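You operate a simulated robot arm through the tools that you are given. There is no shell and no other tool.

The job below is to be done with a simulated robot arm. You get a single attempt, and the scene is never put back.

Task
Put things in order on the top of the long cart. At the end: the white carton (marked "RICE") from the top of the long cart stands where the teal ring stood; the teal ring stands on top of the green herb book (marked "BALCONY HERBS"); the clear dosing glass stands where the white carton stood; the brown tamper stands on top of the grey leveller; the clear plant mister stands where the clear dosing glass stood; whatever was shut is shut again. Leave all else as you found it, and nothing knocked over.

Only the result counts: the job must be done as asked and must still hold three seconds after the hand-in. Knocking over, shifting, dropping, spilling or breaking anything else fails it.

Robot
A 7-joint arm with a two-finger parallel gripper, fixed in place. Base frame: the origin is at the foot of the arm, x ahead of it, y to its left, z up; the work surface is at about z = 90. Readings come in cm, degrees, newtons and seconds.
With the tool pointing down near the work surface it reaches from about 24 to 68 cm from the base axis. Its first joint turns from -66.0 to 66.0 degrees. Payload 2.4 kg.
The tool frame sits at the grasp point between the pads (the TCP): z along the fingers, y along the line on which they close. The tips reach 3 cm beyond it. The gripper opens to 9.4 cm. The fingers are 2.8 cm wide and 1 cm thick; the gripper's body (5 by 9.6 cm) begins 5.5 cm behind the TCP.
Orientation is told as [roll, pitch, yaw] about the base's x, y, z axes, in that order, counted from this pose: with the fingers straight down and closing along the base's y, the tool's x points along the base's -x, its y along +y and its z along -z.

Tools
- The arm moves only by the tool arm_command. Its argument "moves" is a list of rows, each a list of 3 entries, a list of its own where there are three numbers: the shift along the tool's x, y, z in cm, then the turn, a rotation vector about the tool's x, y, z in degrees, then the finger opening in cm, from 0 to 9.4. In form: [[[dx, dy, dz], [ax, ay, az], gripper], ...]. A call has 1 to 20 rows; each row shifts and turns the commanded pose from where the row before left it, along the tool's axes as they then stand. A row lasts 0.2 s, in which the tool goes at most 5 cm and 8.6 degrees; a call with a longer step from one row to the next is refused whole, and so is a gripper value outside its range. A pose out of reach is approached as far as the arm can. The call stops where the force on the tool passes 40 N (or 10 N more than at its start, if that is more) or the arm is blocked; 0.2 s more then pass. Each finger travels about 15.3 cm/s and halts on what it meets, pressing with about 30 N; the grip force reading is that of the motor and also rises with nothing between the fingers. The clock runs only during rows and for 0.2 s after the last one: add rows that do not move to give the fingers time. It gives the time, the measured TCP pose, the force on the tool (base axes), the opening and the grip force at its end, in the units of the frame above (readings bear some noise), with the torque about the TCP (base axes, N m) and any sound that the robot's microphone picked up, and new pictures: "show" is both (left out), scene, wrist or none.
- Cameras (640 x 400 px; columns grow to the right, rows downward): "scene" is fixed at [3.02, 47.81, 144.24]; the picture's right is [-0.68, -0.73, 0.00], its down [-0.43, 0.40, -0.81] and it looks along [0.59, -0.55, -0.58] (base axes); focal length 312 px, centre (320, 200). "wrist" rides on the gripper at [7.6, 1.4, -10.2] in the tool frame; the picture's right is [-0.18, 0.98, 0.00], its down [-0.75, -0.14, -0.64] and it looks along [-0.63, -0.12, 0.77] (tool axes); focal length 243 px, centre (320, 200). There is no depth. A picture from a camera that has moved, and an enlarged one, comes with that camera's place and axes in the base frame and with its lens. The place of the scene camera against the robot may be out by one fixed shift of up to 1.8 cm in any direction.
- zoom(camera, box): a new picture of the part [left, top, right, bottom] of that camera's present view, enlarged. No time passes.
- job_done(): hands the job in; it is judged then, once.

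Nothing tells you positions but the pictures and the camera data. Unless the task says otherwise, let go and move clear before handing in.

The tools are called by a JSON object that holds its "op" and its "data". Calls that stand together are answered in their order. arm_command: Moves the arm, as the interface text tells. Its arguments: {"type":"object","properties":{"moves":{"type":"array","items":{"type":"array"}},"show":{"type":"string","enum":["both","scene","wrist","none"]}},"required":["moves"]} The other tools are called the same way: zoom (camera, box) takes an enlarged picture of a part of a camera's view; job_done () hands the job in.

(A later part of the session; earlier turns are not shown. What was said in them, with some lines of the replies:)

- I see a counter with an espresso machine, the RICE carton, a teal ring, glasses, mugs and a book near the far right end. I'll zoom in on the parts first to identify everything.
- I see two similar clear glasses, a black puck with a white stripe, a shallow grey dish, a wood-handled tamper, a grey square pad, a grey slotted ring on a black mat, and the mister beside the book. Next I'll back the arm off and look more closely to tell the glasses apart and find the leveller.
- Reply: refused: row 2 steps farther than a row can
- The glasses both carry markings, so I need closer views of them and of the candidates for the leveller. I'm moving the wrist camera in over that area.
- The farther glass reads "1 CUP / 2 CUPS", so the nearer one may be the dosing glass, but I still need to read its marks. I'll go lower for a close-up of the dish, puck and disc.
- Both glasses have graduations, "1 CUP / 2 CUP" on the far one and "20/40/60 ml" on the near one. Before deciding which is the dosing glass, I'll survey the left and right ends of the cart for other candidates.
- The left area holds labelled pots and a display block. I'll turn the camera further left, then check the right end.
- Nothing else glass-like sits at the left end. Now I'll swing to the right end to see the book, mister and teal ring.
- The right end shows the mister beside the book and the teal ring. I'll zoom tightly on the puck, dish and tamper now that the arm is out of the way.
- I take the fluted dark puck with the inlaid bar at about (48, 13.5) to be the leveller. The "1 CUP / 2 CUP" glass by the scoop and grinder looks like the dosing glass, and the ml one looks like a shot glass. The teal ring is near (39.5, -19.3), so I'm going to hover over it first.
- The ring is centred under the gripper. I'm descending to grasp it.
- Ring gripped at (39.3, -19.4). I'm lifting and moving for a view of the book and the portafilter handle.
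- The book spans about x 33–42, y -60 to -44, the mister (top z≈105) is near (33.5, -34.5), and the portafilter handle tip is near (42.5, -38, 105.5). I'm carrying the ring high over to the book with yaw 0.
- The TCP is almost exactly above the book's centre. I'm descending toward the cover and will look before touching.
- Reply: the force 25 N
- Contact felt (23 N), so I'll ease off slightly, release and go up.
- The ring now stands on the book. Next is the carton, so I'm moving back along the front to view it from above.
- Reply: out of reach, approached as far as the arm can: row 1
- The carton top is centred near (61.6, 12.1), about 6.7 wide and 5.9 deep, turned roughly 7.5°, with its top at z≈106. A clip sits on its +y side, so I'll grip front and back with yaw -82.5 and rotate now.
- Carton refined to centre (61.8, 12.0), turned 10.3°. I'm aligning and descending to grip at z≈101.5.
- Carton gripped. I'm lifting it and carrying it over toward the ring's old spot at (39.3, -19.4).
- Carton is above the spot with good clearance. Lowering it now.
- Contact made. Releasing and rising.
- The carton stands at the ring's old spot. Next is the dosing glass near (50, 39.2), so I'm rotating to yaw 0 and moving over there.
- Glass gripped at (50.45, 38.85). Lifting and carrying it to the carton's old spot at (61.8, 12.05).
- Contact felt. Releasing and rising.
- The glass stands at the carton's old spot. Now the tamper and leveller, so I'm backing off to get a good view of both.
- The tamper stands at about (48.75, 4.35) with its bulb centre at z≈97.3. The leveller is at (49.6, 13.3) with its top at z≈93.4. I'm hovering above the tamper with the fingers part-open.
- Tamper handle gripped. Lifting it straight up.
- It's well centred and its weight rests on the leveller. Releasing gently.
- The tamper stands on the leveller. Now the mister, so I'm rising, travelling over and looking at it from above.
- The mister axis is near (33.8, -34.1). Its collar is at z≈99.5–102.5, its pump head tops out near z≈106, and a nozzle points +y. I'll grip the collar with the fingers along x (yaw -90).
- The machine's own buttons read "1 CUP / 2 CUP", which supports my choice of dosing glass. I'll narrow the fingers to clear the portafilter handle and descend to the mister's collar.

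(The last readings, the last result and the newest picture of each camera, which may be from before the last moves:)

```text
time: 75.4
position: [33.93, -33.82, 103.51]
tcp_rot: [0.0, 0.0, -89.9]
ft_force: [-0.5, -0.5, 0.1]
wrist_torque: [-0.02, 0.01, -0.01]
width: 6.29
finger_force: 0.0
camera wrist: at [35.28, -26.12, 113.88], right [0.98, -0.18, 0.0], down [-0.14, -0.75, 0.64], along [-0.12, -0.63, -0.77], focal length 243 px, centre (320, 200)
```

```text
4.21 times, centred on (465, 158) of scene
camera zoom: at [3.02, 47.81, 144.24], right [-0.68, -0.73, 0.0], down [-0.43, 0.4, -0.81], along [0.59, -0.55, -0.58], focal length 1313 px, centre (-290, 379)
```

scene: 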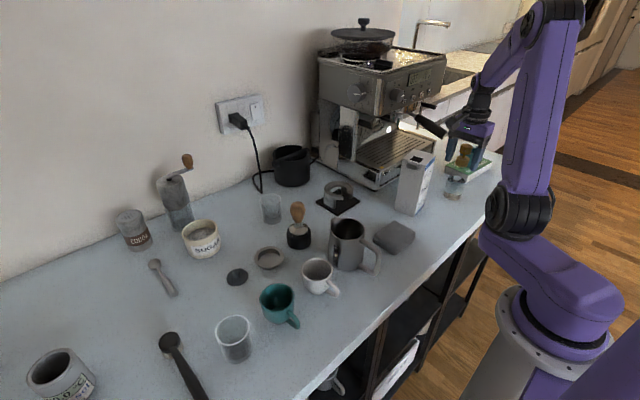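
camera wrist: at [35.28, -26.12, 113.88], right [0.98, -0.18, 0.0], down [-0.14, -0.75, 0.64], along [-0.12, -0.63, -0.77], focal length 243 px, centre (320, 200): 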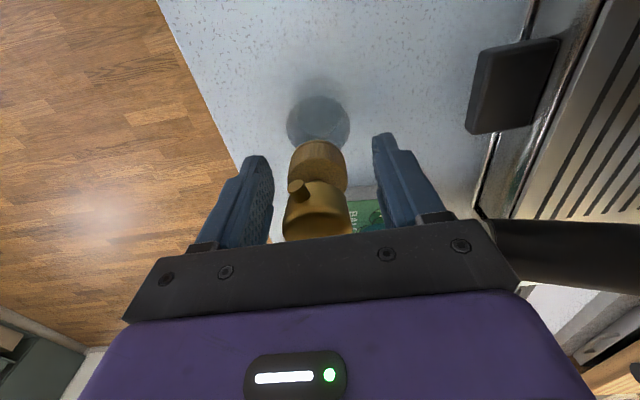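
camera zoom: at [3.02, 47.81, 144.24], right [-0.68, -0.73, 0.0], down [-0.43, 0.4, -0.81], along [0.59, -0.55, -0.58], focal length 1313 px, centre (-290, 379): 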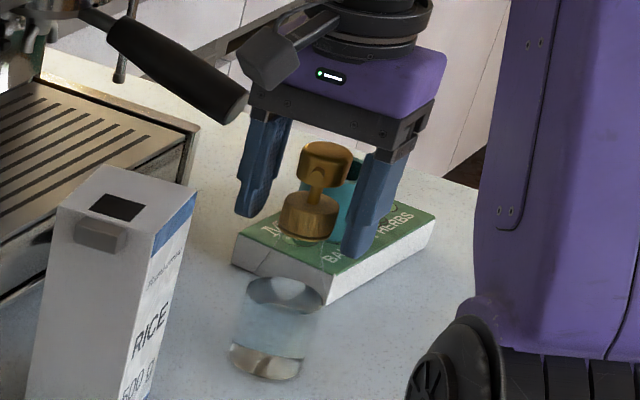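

{"op": "arm_command", "data": {"moves": [[[0, -0.1, 1.5], [0, 0, 0], 6.3], [[0, 0, 0], [0, 0, 0], 5], [[0, 0, 0], [0, 0, 0], 3.5], [[0, 0, 0], [0, 0, 0], 2], [[0, 0, 0], [0, 0, 0], 2]]}}

{"op": "zoom", "data": {"camera": "wrist", "box": [200, 60, 440, 240]}}

{"op": "zoom", "data": {"camera": "scene", "box": [430, 110, 500, 205]}}

```text
time: 76.6
position: [33.72, -33.8, 101.95]
tcp_rot: [-0.2, 0.0, -90.1]
ft_force: [-0.1, 0.6, 0.2]
wrist_torque: [0.03, 0.03, -0.02]
width: 3.33
finger_force: 30.3
camera wrist: at [35.18, -26.17, 112.42], right [0.98, -0.18, 0.0], down [-0.14, -0.75, 0.64], along [-0.12, -0.63, -0.77], focal length 243 px, centre (320, 200)
```

scene: 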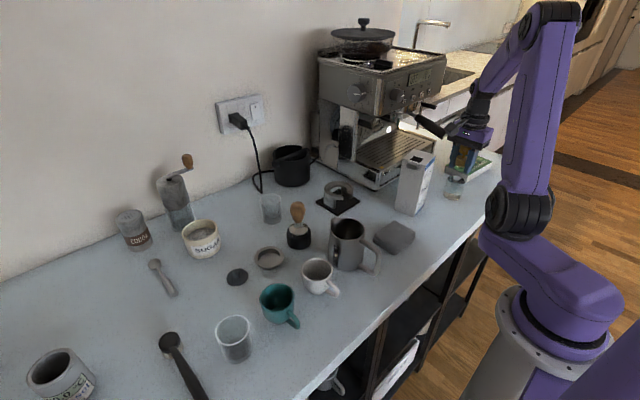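
wrist: 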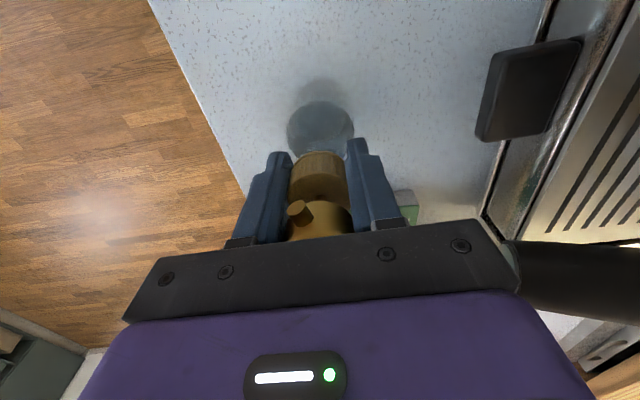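

```text
2.22 times, centred on (320, 150) of wrist
camera zoom: at [35.18, -26.17, 112.42], right [0.98, -0.18, 0.0], down [-0.14, -0.75, 0.64], along [-0.12, -0.63, -0.77], focal length 539 px, centre (320, 311)
```

zoom: 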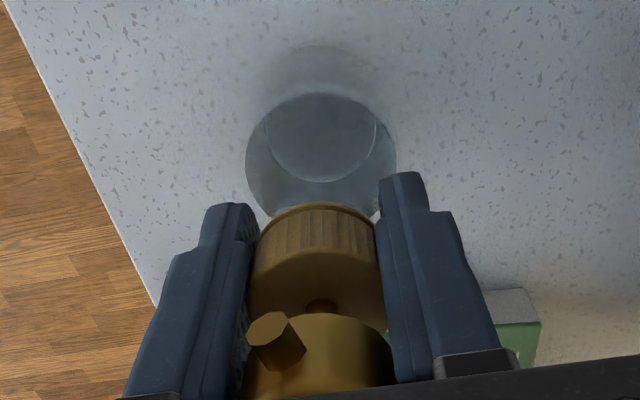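

```text
4.21 times, centred on (465, 158) of scene
camera zoom: at [3.02, 47.81, 144.25], right [-0.68, -0.73, 0.0], down [-0.43, 0.4, -0.81], along [0.59, -0.55, -0.58], focal length 1313 px, centre (-290, 379)
```

zoom: 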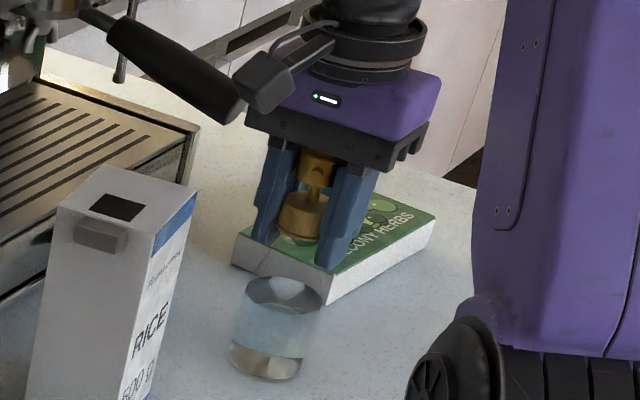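

Mister gripped by its collar. I'm lifting it well above the carton's height and swinging around on the base side.

{"op": "arm_command", "data": {"moves": [[[0, 0, -1], [0, 0, 0], 2], [[0, 0, -3], [0, 0, 0], 2], [[0, 0, -3.5], [0, 0, 0], 2], [[0, 0, -3.5], [0, 0, 0], 2], [[0, 0, -3.5], [0, 0, 0], 2], [[0, 0, -2.5], [0, 0, 0], 2], [[0, 0, 0], [0, 0, 0], 2]]}}

{"op": "zoom", "data": {"camera": "scene", "box": [420, 60, 510, 205]}}

```text
time: 78.2
position: [33.76, -33.8, 119.14]
tcp_rot: [0.0, -0.1, -89.9]
ft_force: [-0.7, 0.2, -1.7]
wrist_torque: [0.01, 0.0, 0.0]
width: 3.33
finger_force: 29.7
camera wrist: at [35.08, -26.18, 129.46], right [0.98, -0.18, 0.0], down [-0.14, -0.75, 0.64], along [-0.12, -0.63, -0.77], focal length 243 px, centre (320, 200)
```

scene: 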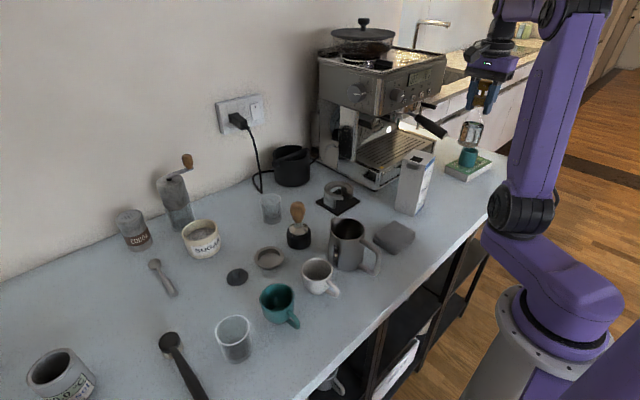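
wrist: 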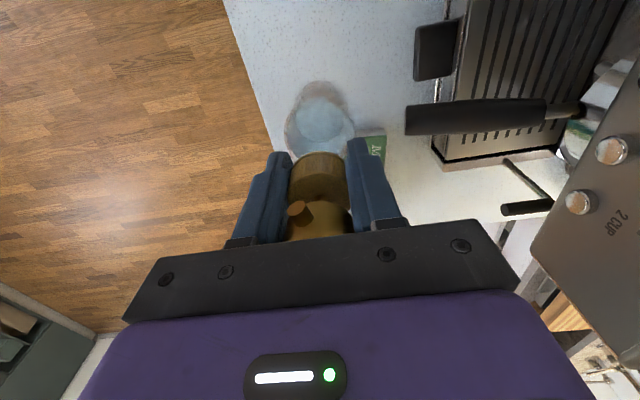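

```text
2.76 times, centred on (465, 132) of scene
camera zoom: at [3.02, 47.81, 144.25], right [-0.68, -0.73, 0.0], down [-0.43, 0.4, -0.81], along [0.59, -0.55, -0.58], focal length 860 px, centre (-80, 386)
```

zoom: 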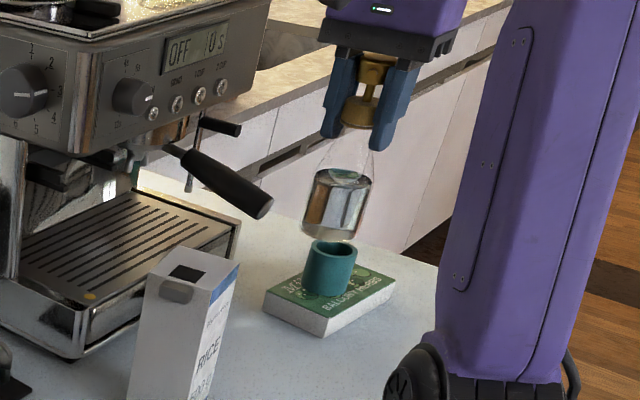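

The mister hangs upright. Carrying on along the base side.

{"op": "arm_command", "data": {"moves": [[[4.5, -0.7, 0], [0, 0, 0], 2], [[4.7, -0.7, 0], [0, 0, 0], 2], [[4.7, -0.7, 0], [0, 0, 0], 2], [[4.7, -0.6, 0], [0, 0, 0], 2], [[4.7, 0, 0], [0, 0, 0], 2], [[2, 0, 0], [0, 0, -8], 2], [[0, 0, 0], [0, 0, -8.2], 2], [[0, 0, 0], [0, 0, -8.2], 2], [[0, 0, 0], [0, 0, -8.2], 2], [[0, 0, 0], [0, 0, -8.2], 2], [[0, 0, 0], [0, 0, -8.2], 2], [[0, 0, 0], [0, 0, -8.2], 2], [[0, 0, 0], [0, 0, -8.2], 2], [[0, 0, 0], [0, 0, -8.2], 2], [[0, 0, 0], [0, 0, -8.2], 2], [[0, 0, 0], [0, 0, -8.2], 2], [[0, 0, 0], [0, 0, 0], 2]]}}

```text
time: 81.8
position: [31.07, -8.66, 119.09]
tcp_rot: [0.1, 0.0, 0.1]
ft_force: [0.5, -0.4, -2.2]
wrist_torque: [0.0, 0.02, 0.01]
width: 3.32
finger_force: 29.9
camera wrist: at [23.39, -7.12, 129.37], right [0.18, 0.98, 0.0], down [0.75, -0.14, 0.64], along [0.63, -0.12, -0.77], focal length 243 px, centre (320, 200)
```

scene: 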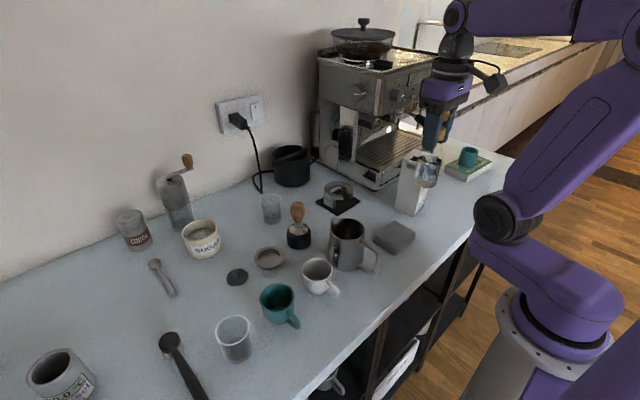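
wrist: 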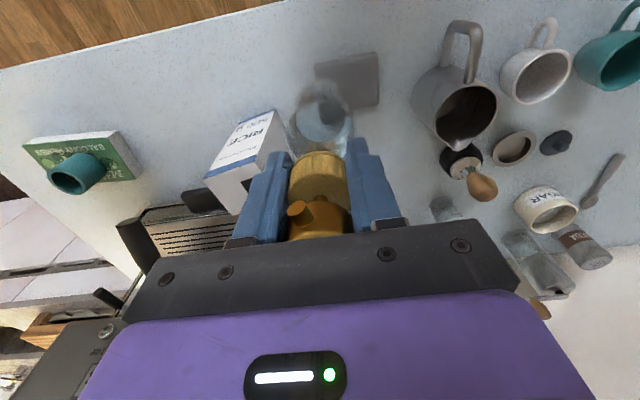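

{"op": "arm_command", "data": {"moves": [[[-1.17, 4.33, 0], [0, 0, 0], 2], [[-1.17, 4.33, 0], [0, 0, 0], 2], [[-1.17, 4.33, 0], [0, 0, 0], 2], [[-1.17, 4.33, 0], [0, 0, 0], 2], [[-1.17, 4.33, 0], [0, 0, 0], 2], [[-1.17, 4.33, 0], [0, 0, 0], 2], [[-1.17, 4.33, 0], [0, 0, 0], 2], [[-1.17, 4.33, 0], [0, 0, 0], 2], [[-1.17, 4.33, 0], [0, 0, 0], 2], [[-1.17, 4.33, 0.5], [0, 0, 0], 2], [[-1.17, 4.3, 1], [0, 0, 0], 2], [[-2.2, 0, 1.5], [0, 0, 0], 2], [[-2.2, 0, 1.5], [0, 0, 0], 2], [[-2.05, 0, 1.5], [0, 0, 0], 2], [[0, 0, 0], [0, 0, 0], 2]]}}

{"op": "zoom", "data": {"camera": "wrist", "box": [200, 40, 440, 220]}}

{"op": "zoom", "data": {"camera": "scene", "box": [120, 180, 260, 340]}}

```text
time: 85.0
position: [50.6, 38.86, 113.02]
tcp_rot: [0.0, 0.0, -0.1]
ft_force: [0.8, -0.4, -2.2]
wrist_torque: [0.01, -0.02, 0.02]
width: 3.34
finger_force: 30.4
camera wrist: at [42.8, 40.47, 123.31], right [0.18, 0.98, 0.0], down [0.75, -0.14, 0.64], along [0.63, -0.12, -0.77], focal length 243 px, centre (320, 200)
```

scene: 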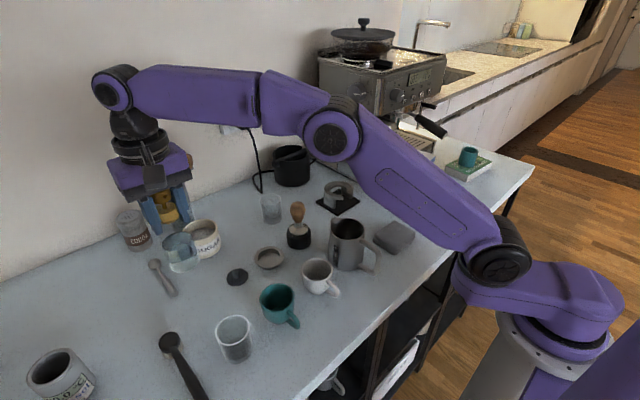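
wrist: 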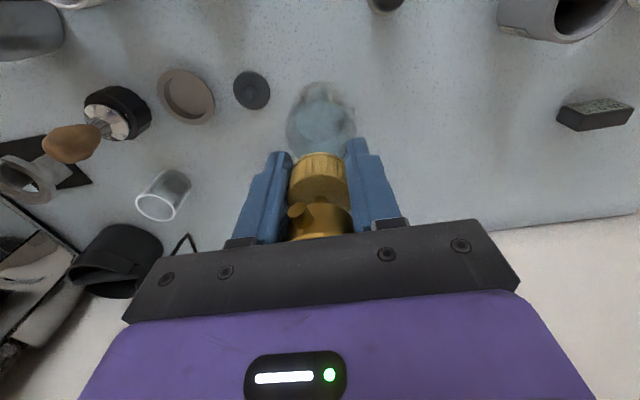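

```text
2.22 times, centred on (320, 130) of wrist
camera zoom: at [42.8, 40.47, 123.31], right [0.18, 0.98, 0.0], down [0.75, -0.14, 0.64], along [0.63, -0.12, -0.77], focal length 539 px, centre (320, 356)
```

zoom: 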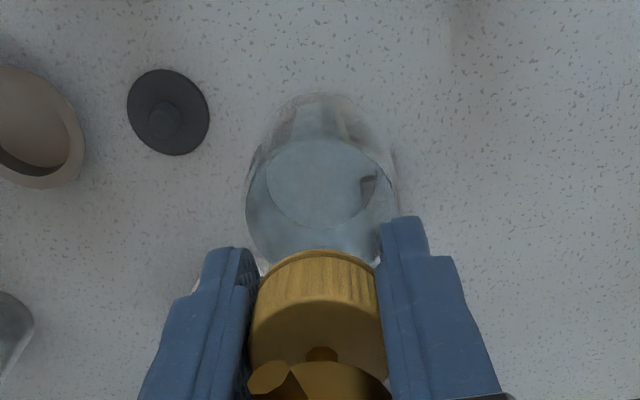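

```text
2.50 times, centred on (190, 260) of scene
camera zoom: at [3.03, 47.81, 144.24], right [-0.68, -0.73, 0.0], down [-0.43, 0.4, -0.81], along [0.59, -0.55, -0.58], focal length 780 px, centre (645, 50)
```

zoom: 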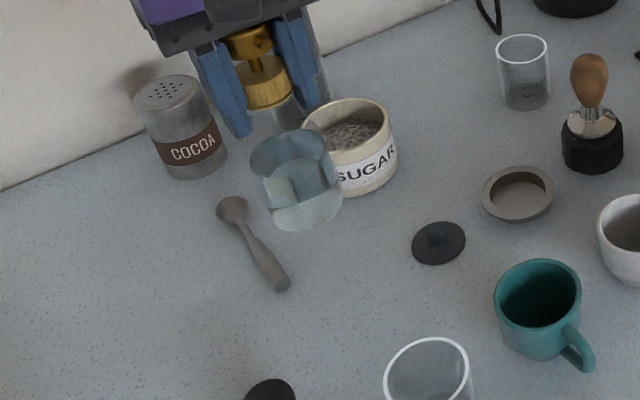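

Mister is over the glass's old spot. Lowering.

{"op": "arm_command", "data": {"moves": [[[0.1, 0, 4], [0, 0, 0], 2], [[0, 0, 3.5], [0, 0, 0], 2], [[0, 0, 2.5], [0, 0, 0], 2], [[0, 0, 0.6], [0, 0, 0], 2], [[0, 0, 0], [0, 0, 0], 2]]}}

{"op": "zoom", "data": {"camera": "scene", "box": [120, 180, 260, 340]}}

```text
time: 86.2
position: [50.44, 39.0, 102.45]
tcp_rot: [-0.1, 0.0, 0.0]
ft_force: [-0.4, 0.4, -2.0]
wrist_torque: [0.01, -0.03, 0.03]
width: 3.34
finger_force: 30.0
camera wrist: at [42.66, 40.5, 112.75], right [0.18, 0.98, 0.0], down [0.75, -0.14, 0.64], along [0.63, -0.12, -0.77], focal length 243 px, centre (320, 200)
```

scene: 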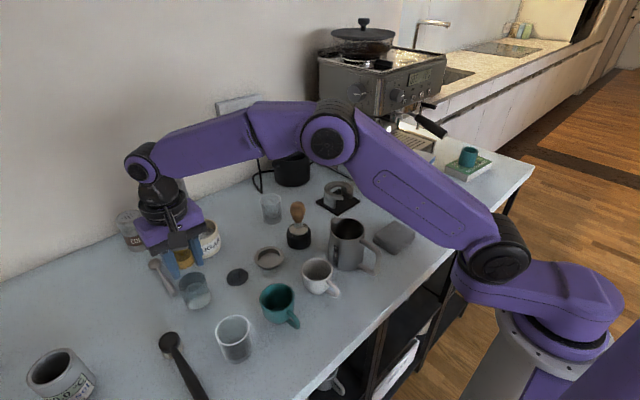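
wrist: 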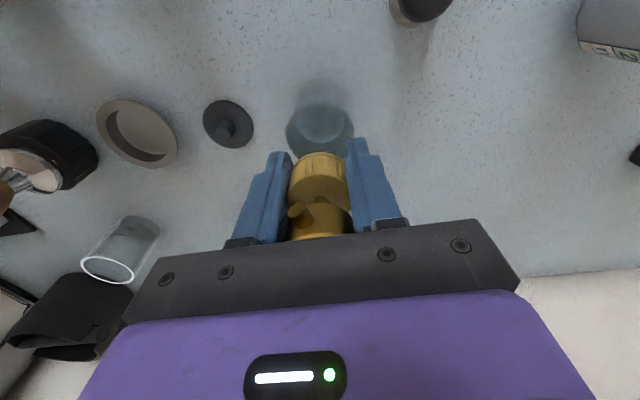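

```text
2.50 times, centred on (190, 260) of scene
camera zoom: at [3.02, 47.81, 144.24], right [-0.68, -0.73, 0.0], down [-0.43, 0.4, -0.81], along [0.59, -0.55, -0.58], focal length 780 px, centre (645, 50)
```

zoom: 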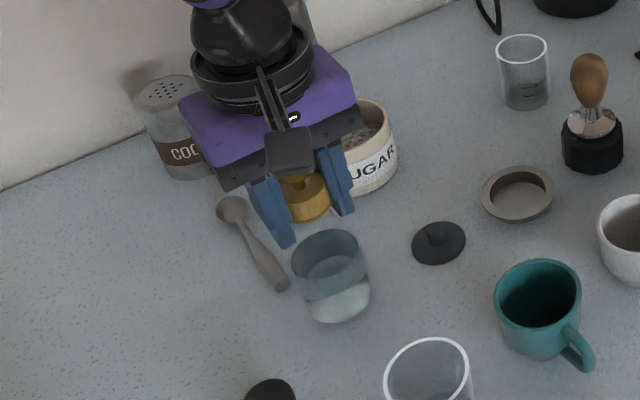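

{"op": "arm_command", "data": {"moves": [[[0, 0, 0.3], [0, 0, 0], 2], [[0, 0, 0], [0, 0, 0], 2]], "show": "none"}}

{"op": "arm_command", "data": {"moves": [[[0, 0, 0.15], [0, 0, 0], 2], [[0, 0, 0], [0, 0, 0], 2]], "show": "none"}}

```text
time: 86.8
position: [50.38, 39.11, 102.17]
tcp_rot: [0.0, 0.0, 0.0]
ft_force: [0.2, 0.0, -1.9]
wrist_torque: [-0.02, 0.01, -0.04]
width: 3.31
finger_force: 30.2
```

```text
time: 87.4
position: [50.29, 39.03, 102.04]
tcp_rot: [0.0, 0.0, 0.0]
ft_force: [-1.0, -0.4, 2.5]
wrist_torque: [-0.12, 0.07, 0.03]
width: 3.33
finger_force: 30.1
```

Contact made. Releasing, checking, then rising.

{"op": "arm_command", "data": {"moves": [[[0, 0, 0], [0, 0, 0], 3.3], [[0, 0, 0], [0, 0, 0], 4], [[0, 0, 0], [0, 0, 0], 5.5], [[0, 0, 0], [0, 0, 0], 7], [[0, 0, -2], [0, 0, 0], 7], [[0, 0, -4], [0, 0, 0], 7], [[1, 0, -4], [0, 0, 0], 7], [[4, 0, -2.5], [0, 0, 0], 7], [[4.5, 0, -1], [0, 0, 0], 7], [[4.5, -1, 0], [0, 0, 0], 7], [[0, 0, 0], [0, 0, 0], 7]]}}

{"op": "zoom", "data": {"camera": "wrist", "box": [160, 0, 480, 240]}}

{"op": "zoom", "data": {"camera": "scene", "box": [120, 180, 260, 340]}}

```text
time: 89.8
position: [36.33, 37.96, 115.45]
tcp_rot: [0.1, 0.0, 0.0]
ft_force: [-0.2, 0.4, -0.3]
wrist_torque: [-0.02, 0.0, -0.01]
width: 7.02
finger_force: 0.1
camera wrist: at [28.68, 39.45, 125.85], right [0.18, 0.98, 0.0], down [0.75, -0.14, 0.64], along [0.63, -0.12, -0.77], focal length 243 px, centre (320, 200)
```

scene: 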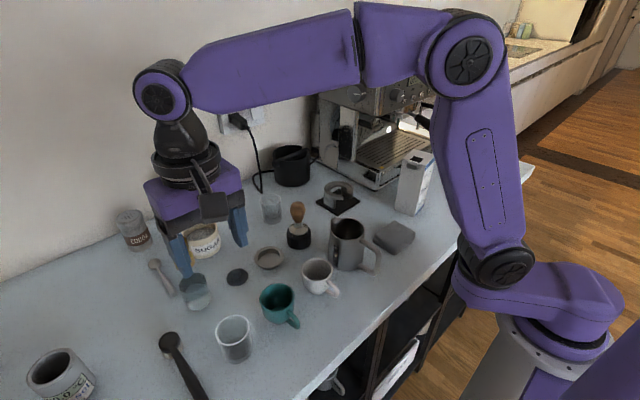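
wrist: 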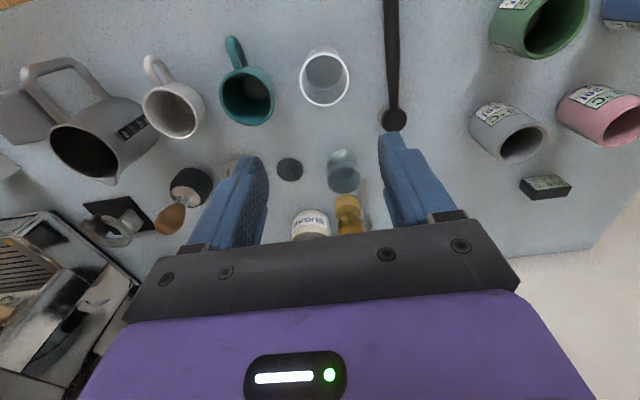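

```text
1.67 times, centred on (320, 120) of wrist
camera zoom: at [28.68, 39.45, 125.85], right [0.18, 0.98, 0.0], down [0.75, -0.14, 0.64], along [0.63, -0.12, -0.77], focal length 404 px, centre (320, 333)
```

zoom: 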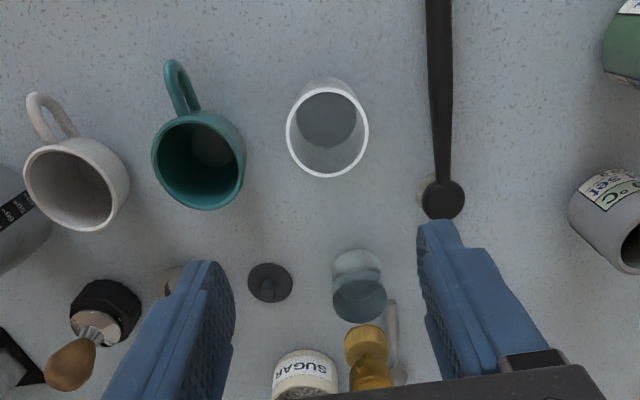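

```text
2.50 times, centred on (190, 260) of scene
camera zoom: at [3.02, 47.81, 144.24], right [-0.68, -0.73, 0.0], down [-0.43, 0.4, -0.81], along [0.59, -0.55, -0.58], focal length 780 px, centre (645, 50)
```

zoom: 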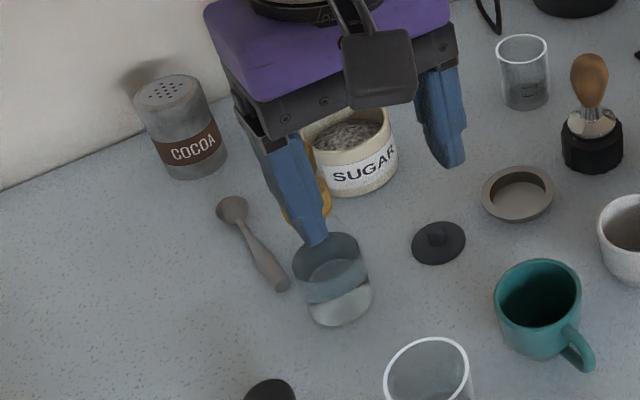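

The mister stands upright at the glass's old spot. I'm moving the arm clear for a final overall check.

{"op": "arm_command", "data": {"moves": [[[0, -4, -2], [0, 0, 0], 9], [[0, -4.8, -1], [0, 0, 0], 9], [[0, -4.8, 0], [0, 0, 0], 9], [[0, -4.8, 0], [0, 0, 0], 9], [[0, -4.8, 0], [0, 0, 0], 9], [[0, -4.8, 0], [0, 0, 0], 9], [[0, -4.8, 0], [0, 0, 0], 9], [[0, 0, 0], [0, 0, 0], 9], [[0, 0, 0], [0, 0, 0], 9]]}}

{"op": "zoom", "data": {"camera": "scene", "box": [120, 170, 320, 340]}}

{"op": "zoom", "data": {"camera": "scene", "box": [330, 110, 530, 260]}}

```text
time: 91.8
position: [36.35, 5.18, 118.48]
tcp_rot: [0.0, 0.0, 0.0]
ft_force: [-0.2, -0.5, -0.4]
wrist_torque: [0.01, -0.04, 0.02]
width: 9.0
finger_force: 0.0
camera wrist: at [28.58, 6.67, 128.79], right [0.18, 0.98, 0.0], down [0.75, -0.14, 0.64], along [0.63, -0.12, -0.77], focal length 243 px, centre (320, 200)
```

scene: 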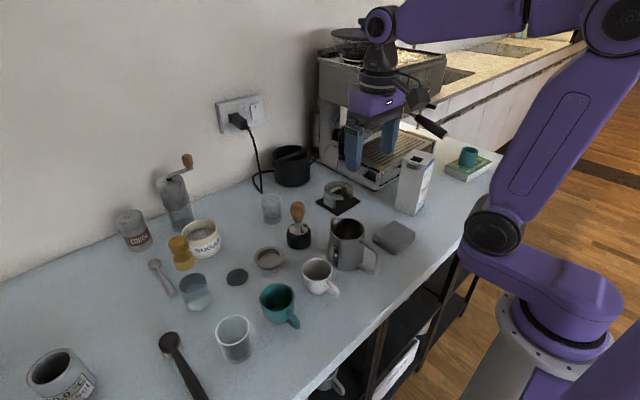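
wrist: 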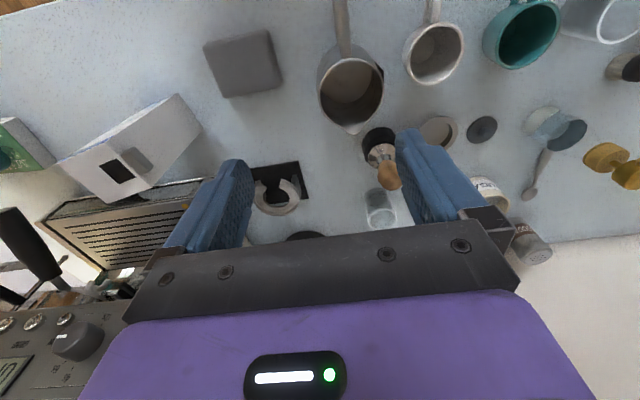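

```text
2.35 times, centred on (220, 255) of scene
camera zoom: at [3.02, 47.81, 144.24], right [-0.68, -0.73, 0.0], down [-0.43, 0.4, -0.81], along [0.59, -0.55, -0.58], focal length 734 px, centre (555, 71)
```

zoom: 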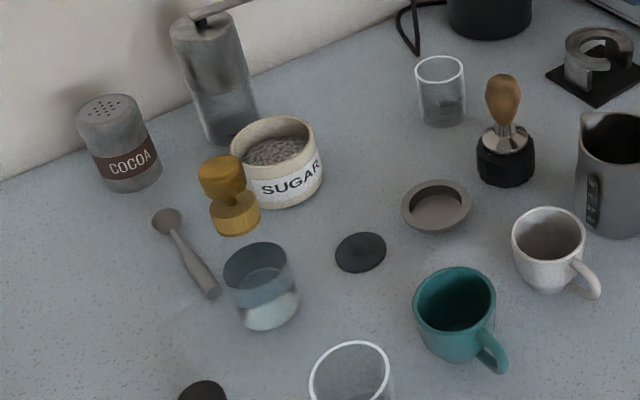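

```text
2.67 times, centred on (430, 185) of scene
camera zoom: at [3.02, 47.81, 144.24], right [-0.68, -0.73, 0.0], down [-0.43, 0.4, -0.81], along [0.59, -0.55, -0.58], focal length 832 px, centre (27, 240)
```

zoom: 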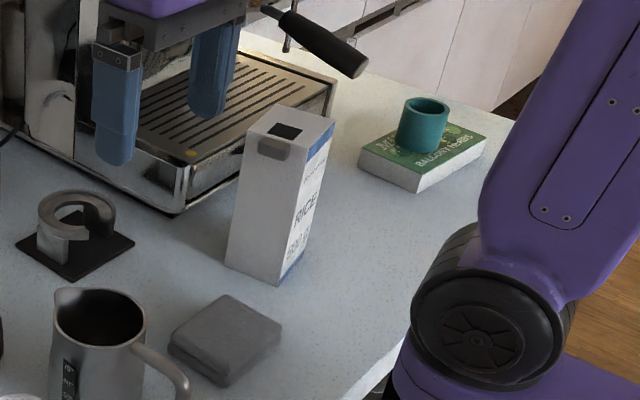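

Everything looks in place. One last close look to compare the leveller's colour with the truly black things nearby.

{"op": "zoom", "data": {"camera": "scene", "box": [255, 140, 365, 260]}}

{"op": "zoom", "data": {"camera": "wrist", "box": [340, 90, 520, 230]}}

```text
3.33 times, centred on (310, 200) of scene
camera zoom: at [3.02, 47.81, 144.24], right [-0.68, -0.73, 0.0], down [-0.43, 0.4, -0.81], along [0.59, -0.55, -0.58], focal length 1039 px, centre (353, 200)
```

zoom: 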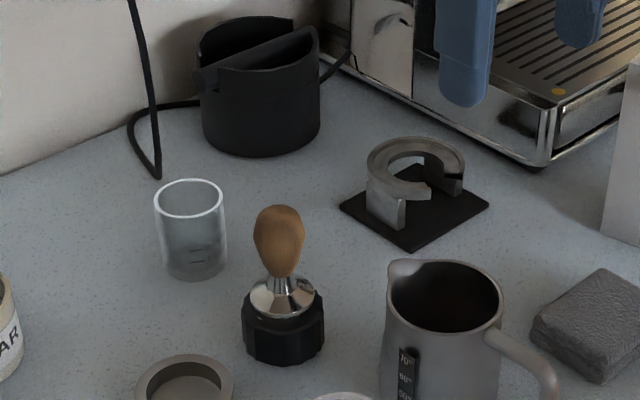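

```text
2.86 times, centred on (430, 160) of wrist
camera zoom: at [28.58, 6.67, 128.79], right [0.18, 0.98, 0.0], down [0.75, -0.14, 0.64], along [0.63, -0.12, -0.77], focal length 693 px, centre (6, 314)
```

zoom: 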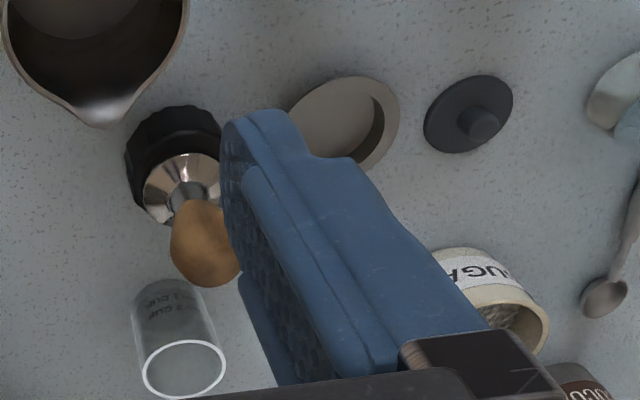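

Everything stands where I meant to put it: the carton on the ring's spot, the ring on the book, the glass on the carton's spot, the tamper on the leveller, and the mister on the glass's spot. Nothing was knocked over and the hand is clear, so I'm handing in.

{"op": "job_done", "data": {}}

```text
The job is handed in.
```

I carried out all five moves and handed the job in, but two of the objects I had to identify by judgement. In the last pictures everything was upright, nothing was knocked over, and the gripper was clear.

| Item | Where it stands now |
|---|---|
| White "RICE" carton | where the teal ring stood |
| Teal ring | on the green "BALCONY HERBS" book |
| Clear dosing glass | where the carton stood |
| Brown tamper | on the leveller |
| Clear plant mister | where the dosing glass stood |

I opened nothing along the way, so there was nothing to shut again.

- **Dosing glass:** There were two similar clear glasses. I took the one marked "1 CUP / 2 CUP", because the coffee machine's buttons use the same wording. The other is marked 20/40/60 ml and I left it alone.
- **Leveller:** I took the dark fluted puck with the inlaid bar to be the grey leveller because of its shape, though it looks nearly black. The shallow grey dish beside it matches the colour better, but it looks like a filter basket.

If either guess is wrong, that part of the job fails; a wrong glass would also put the mister in the wrong place.
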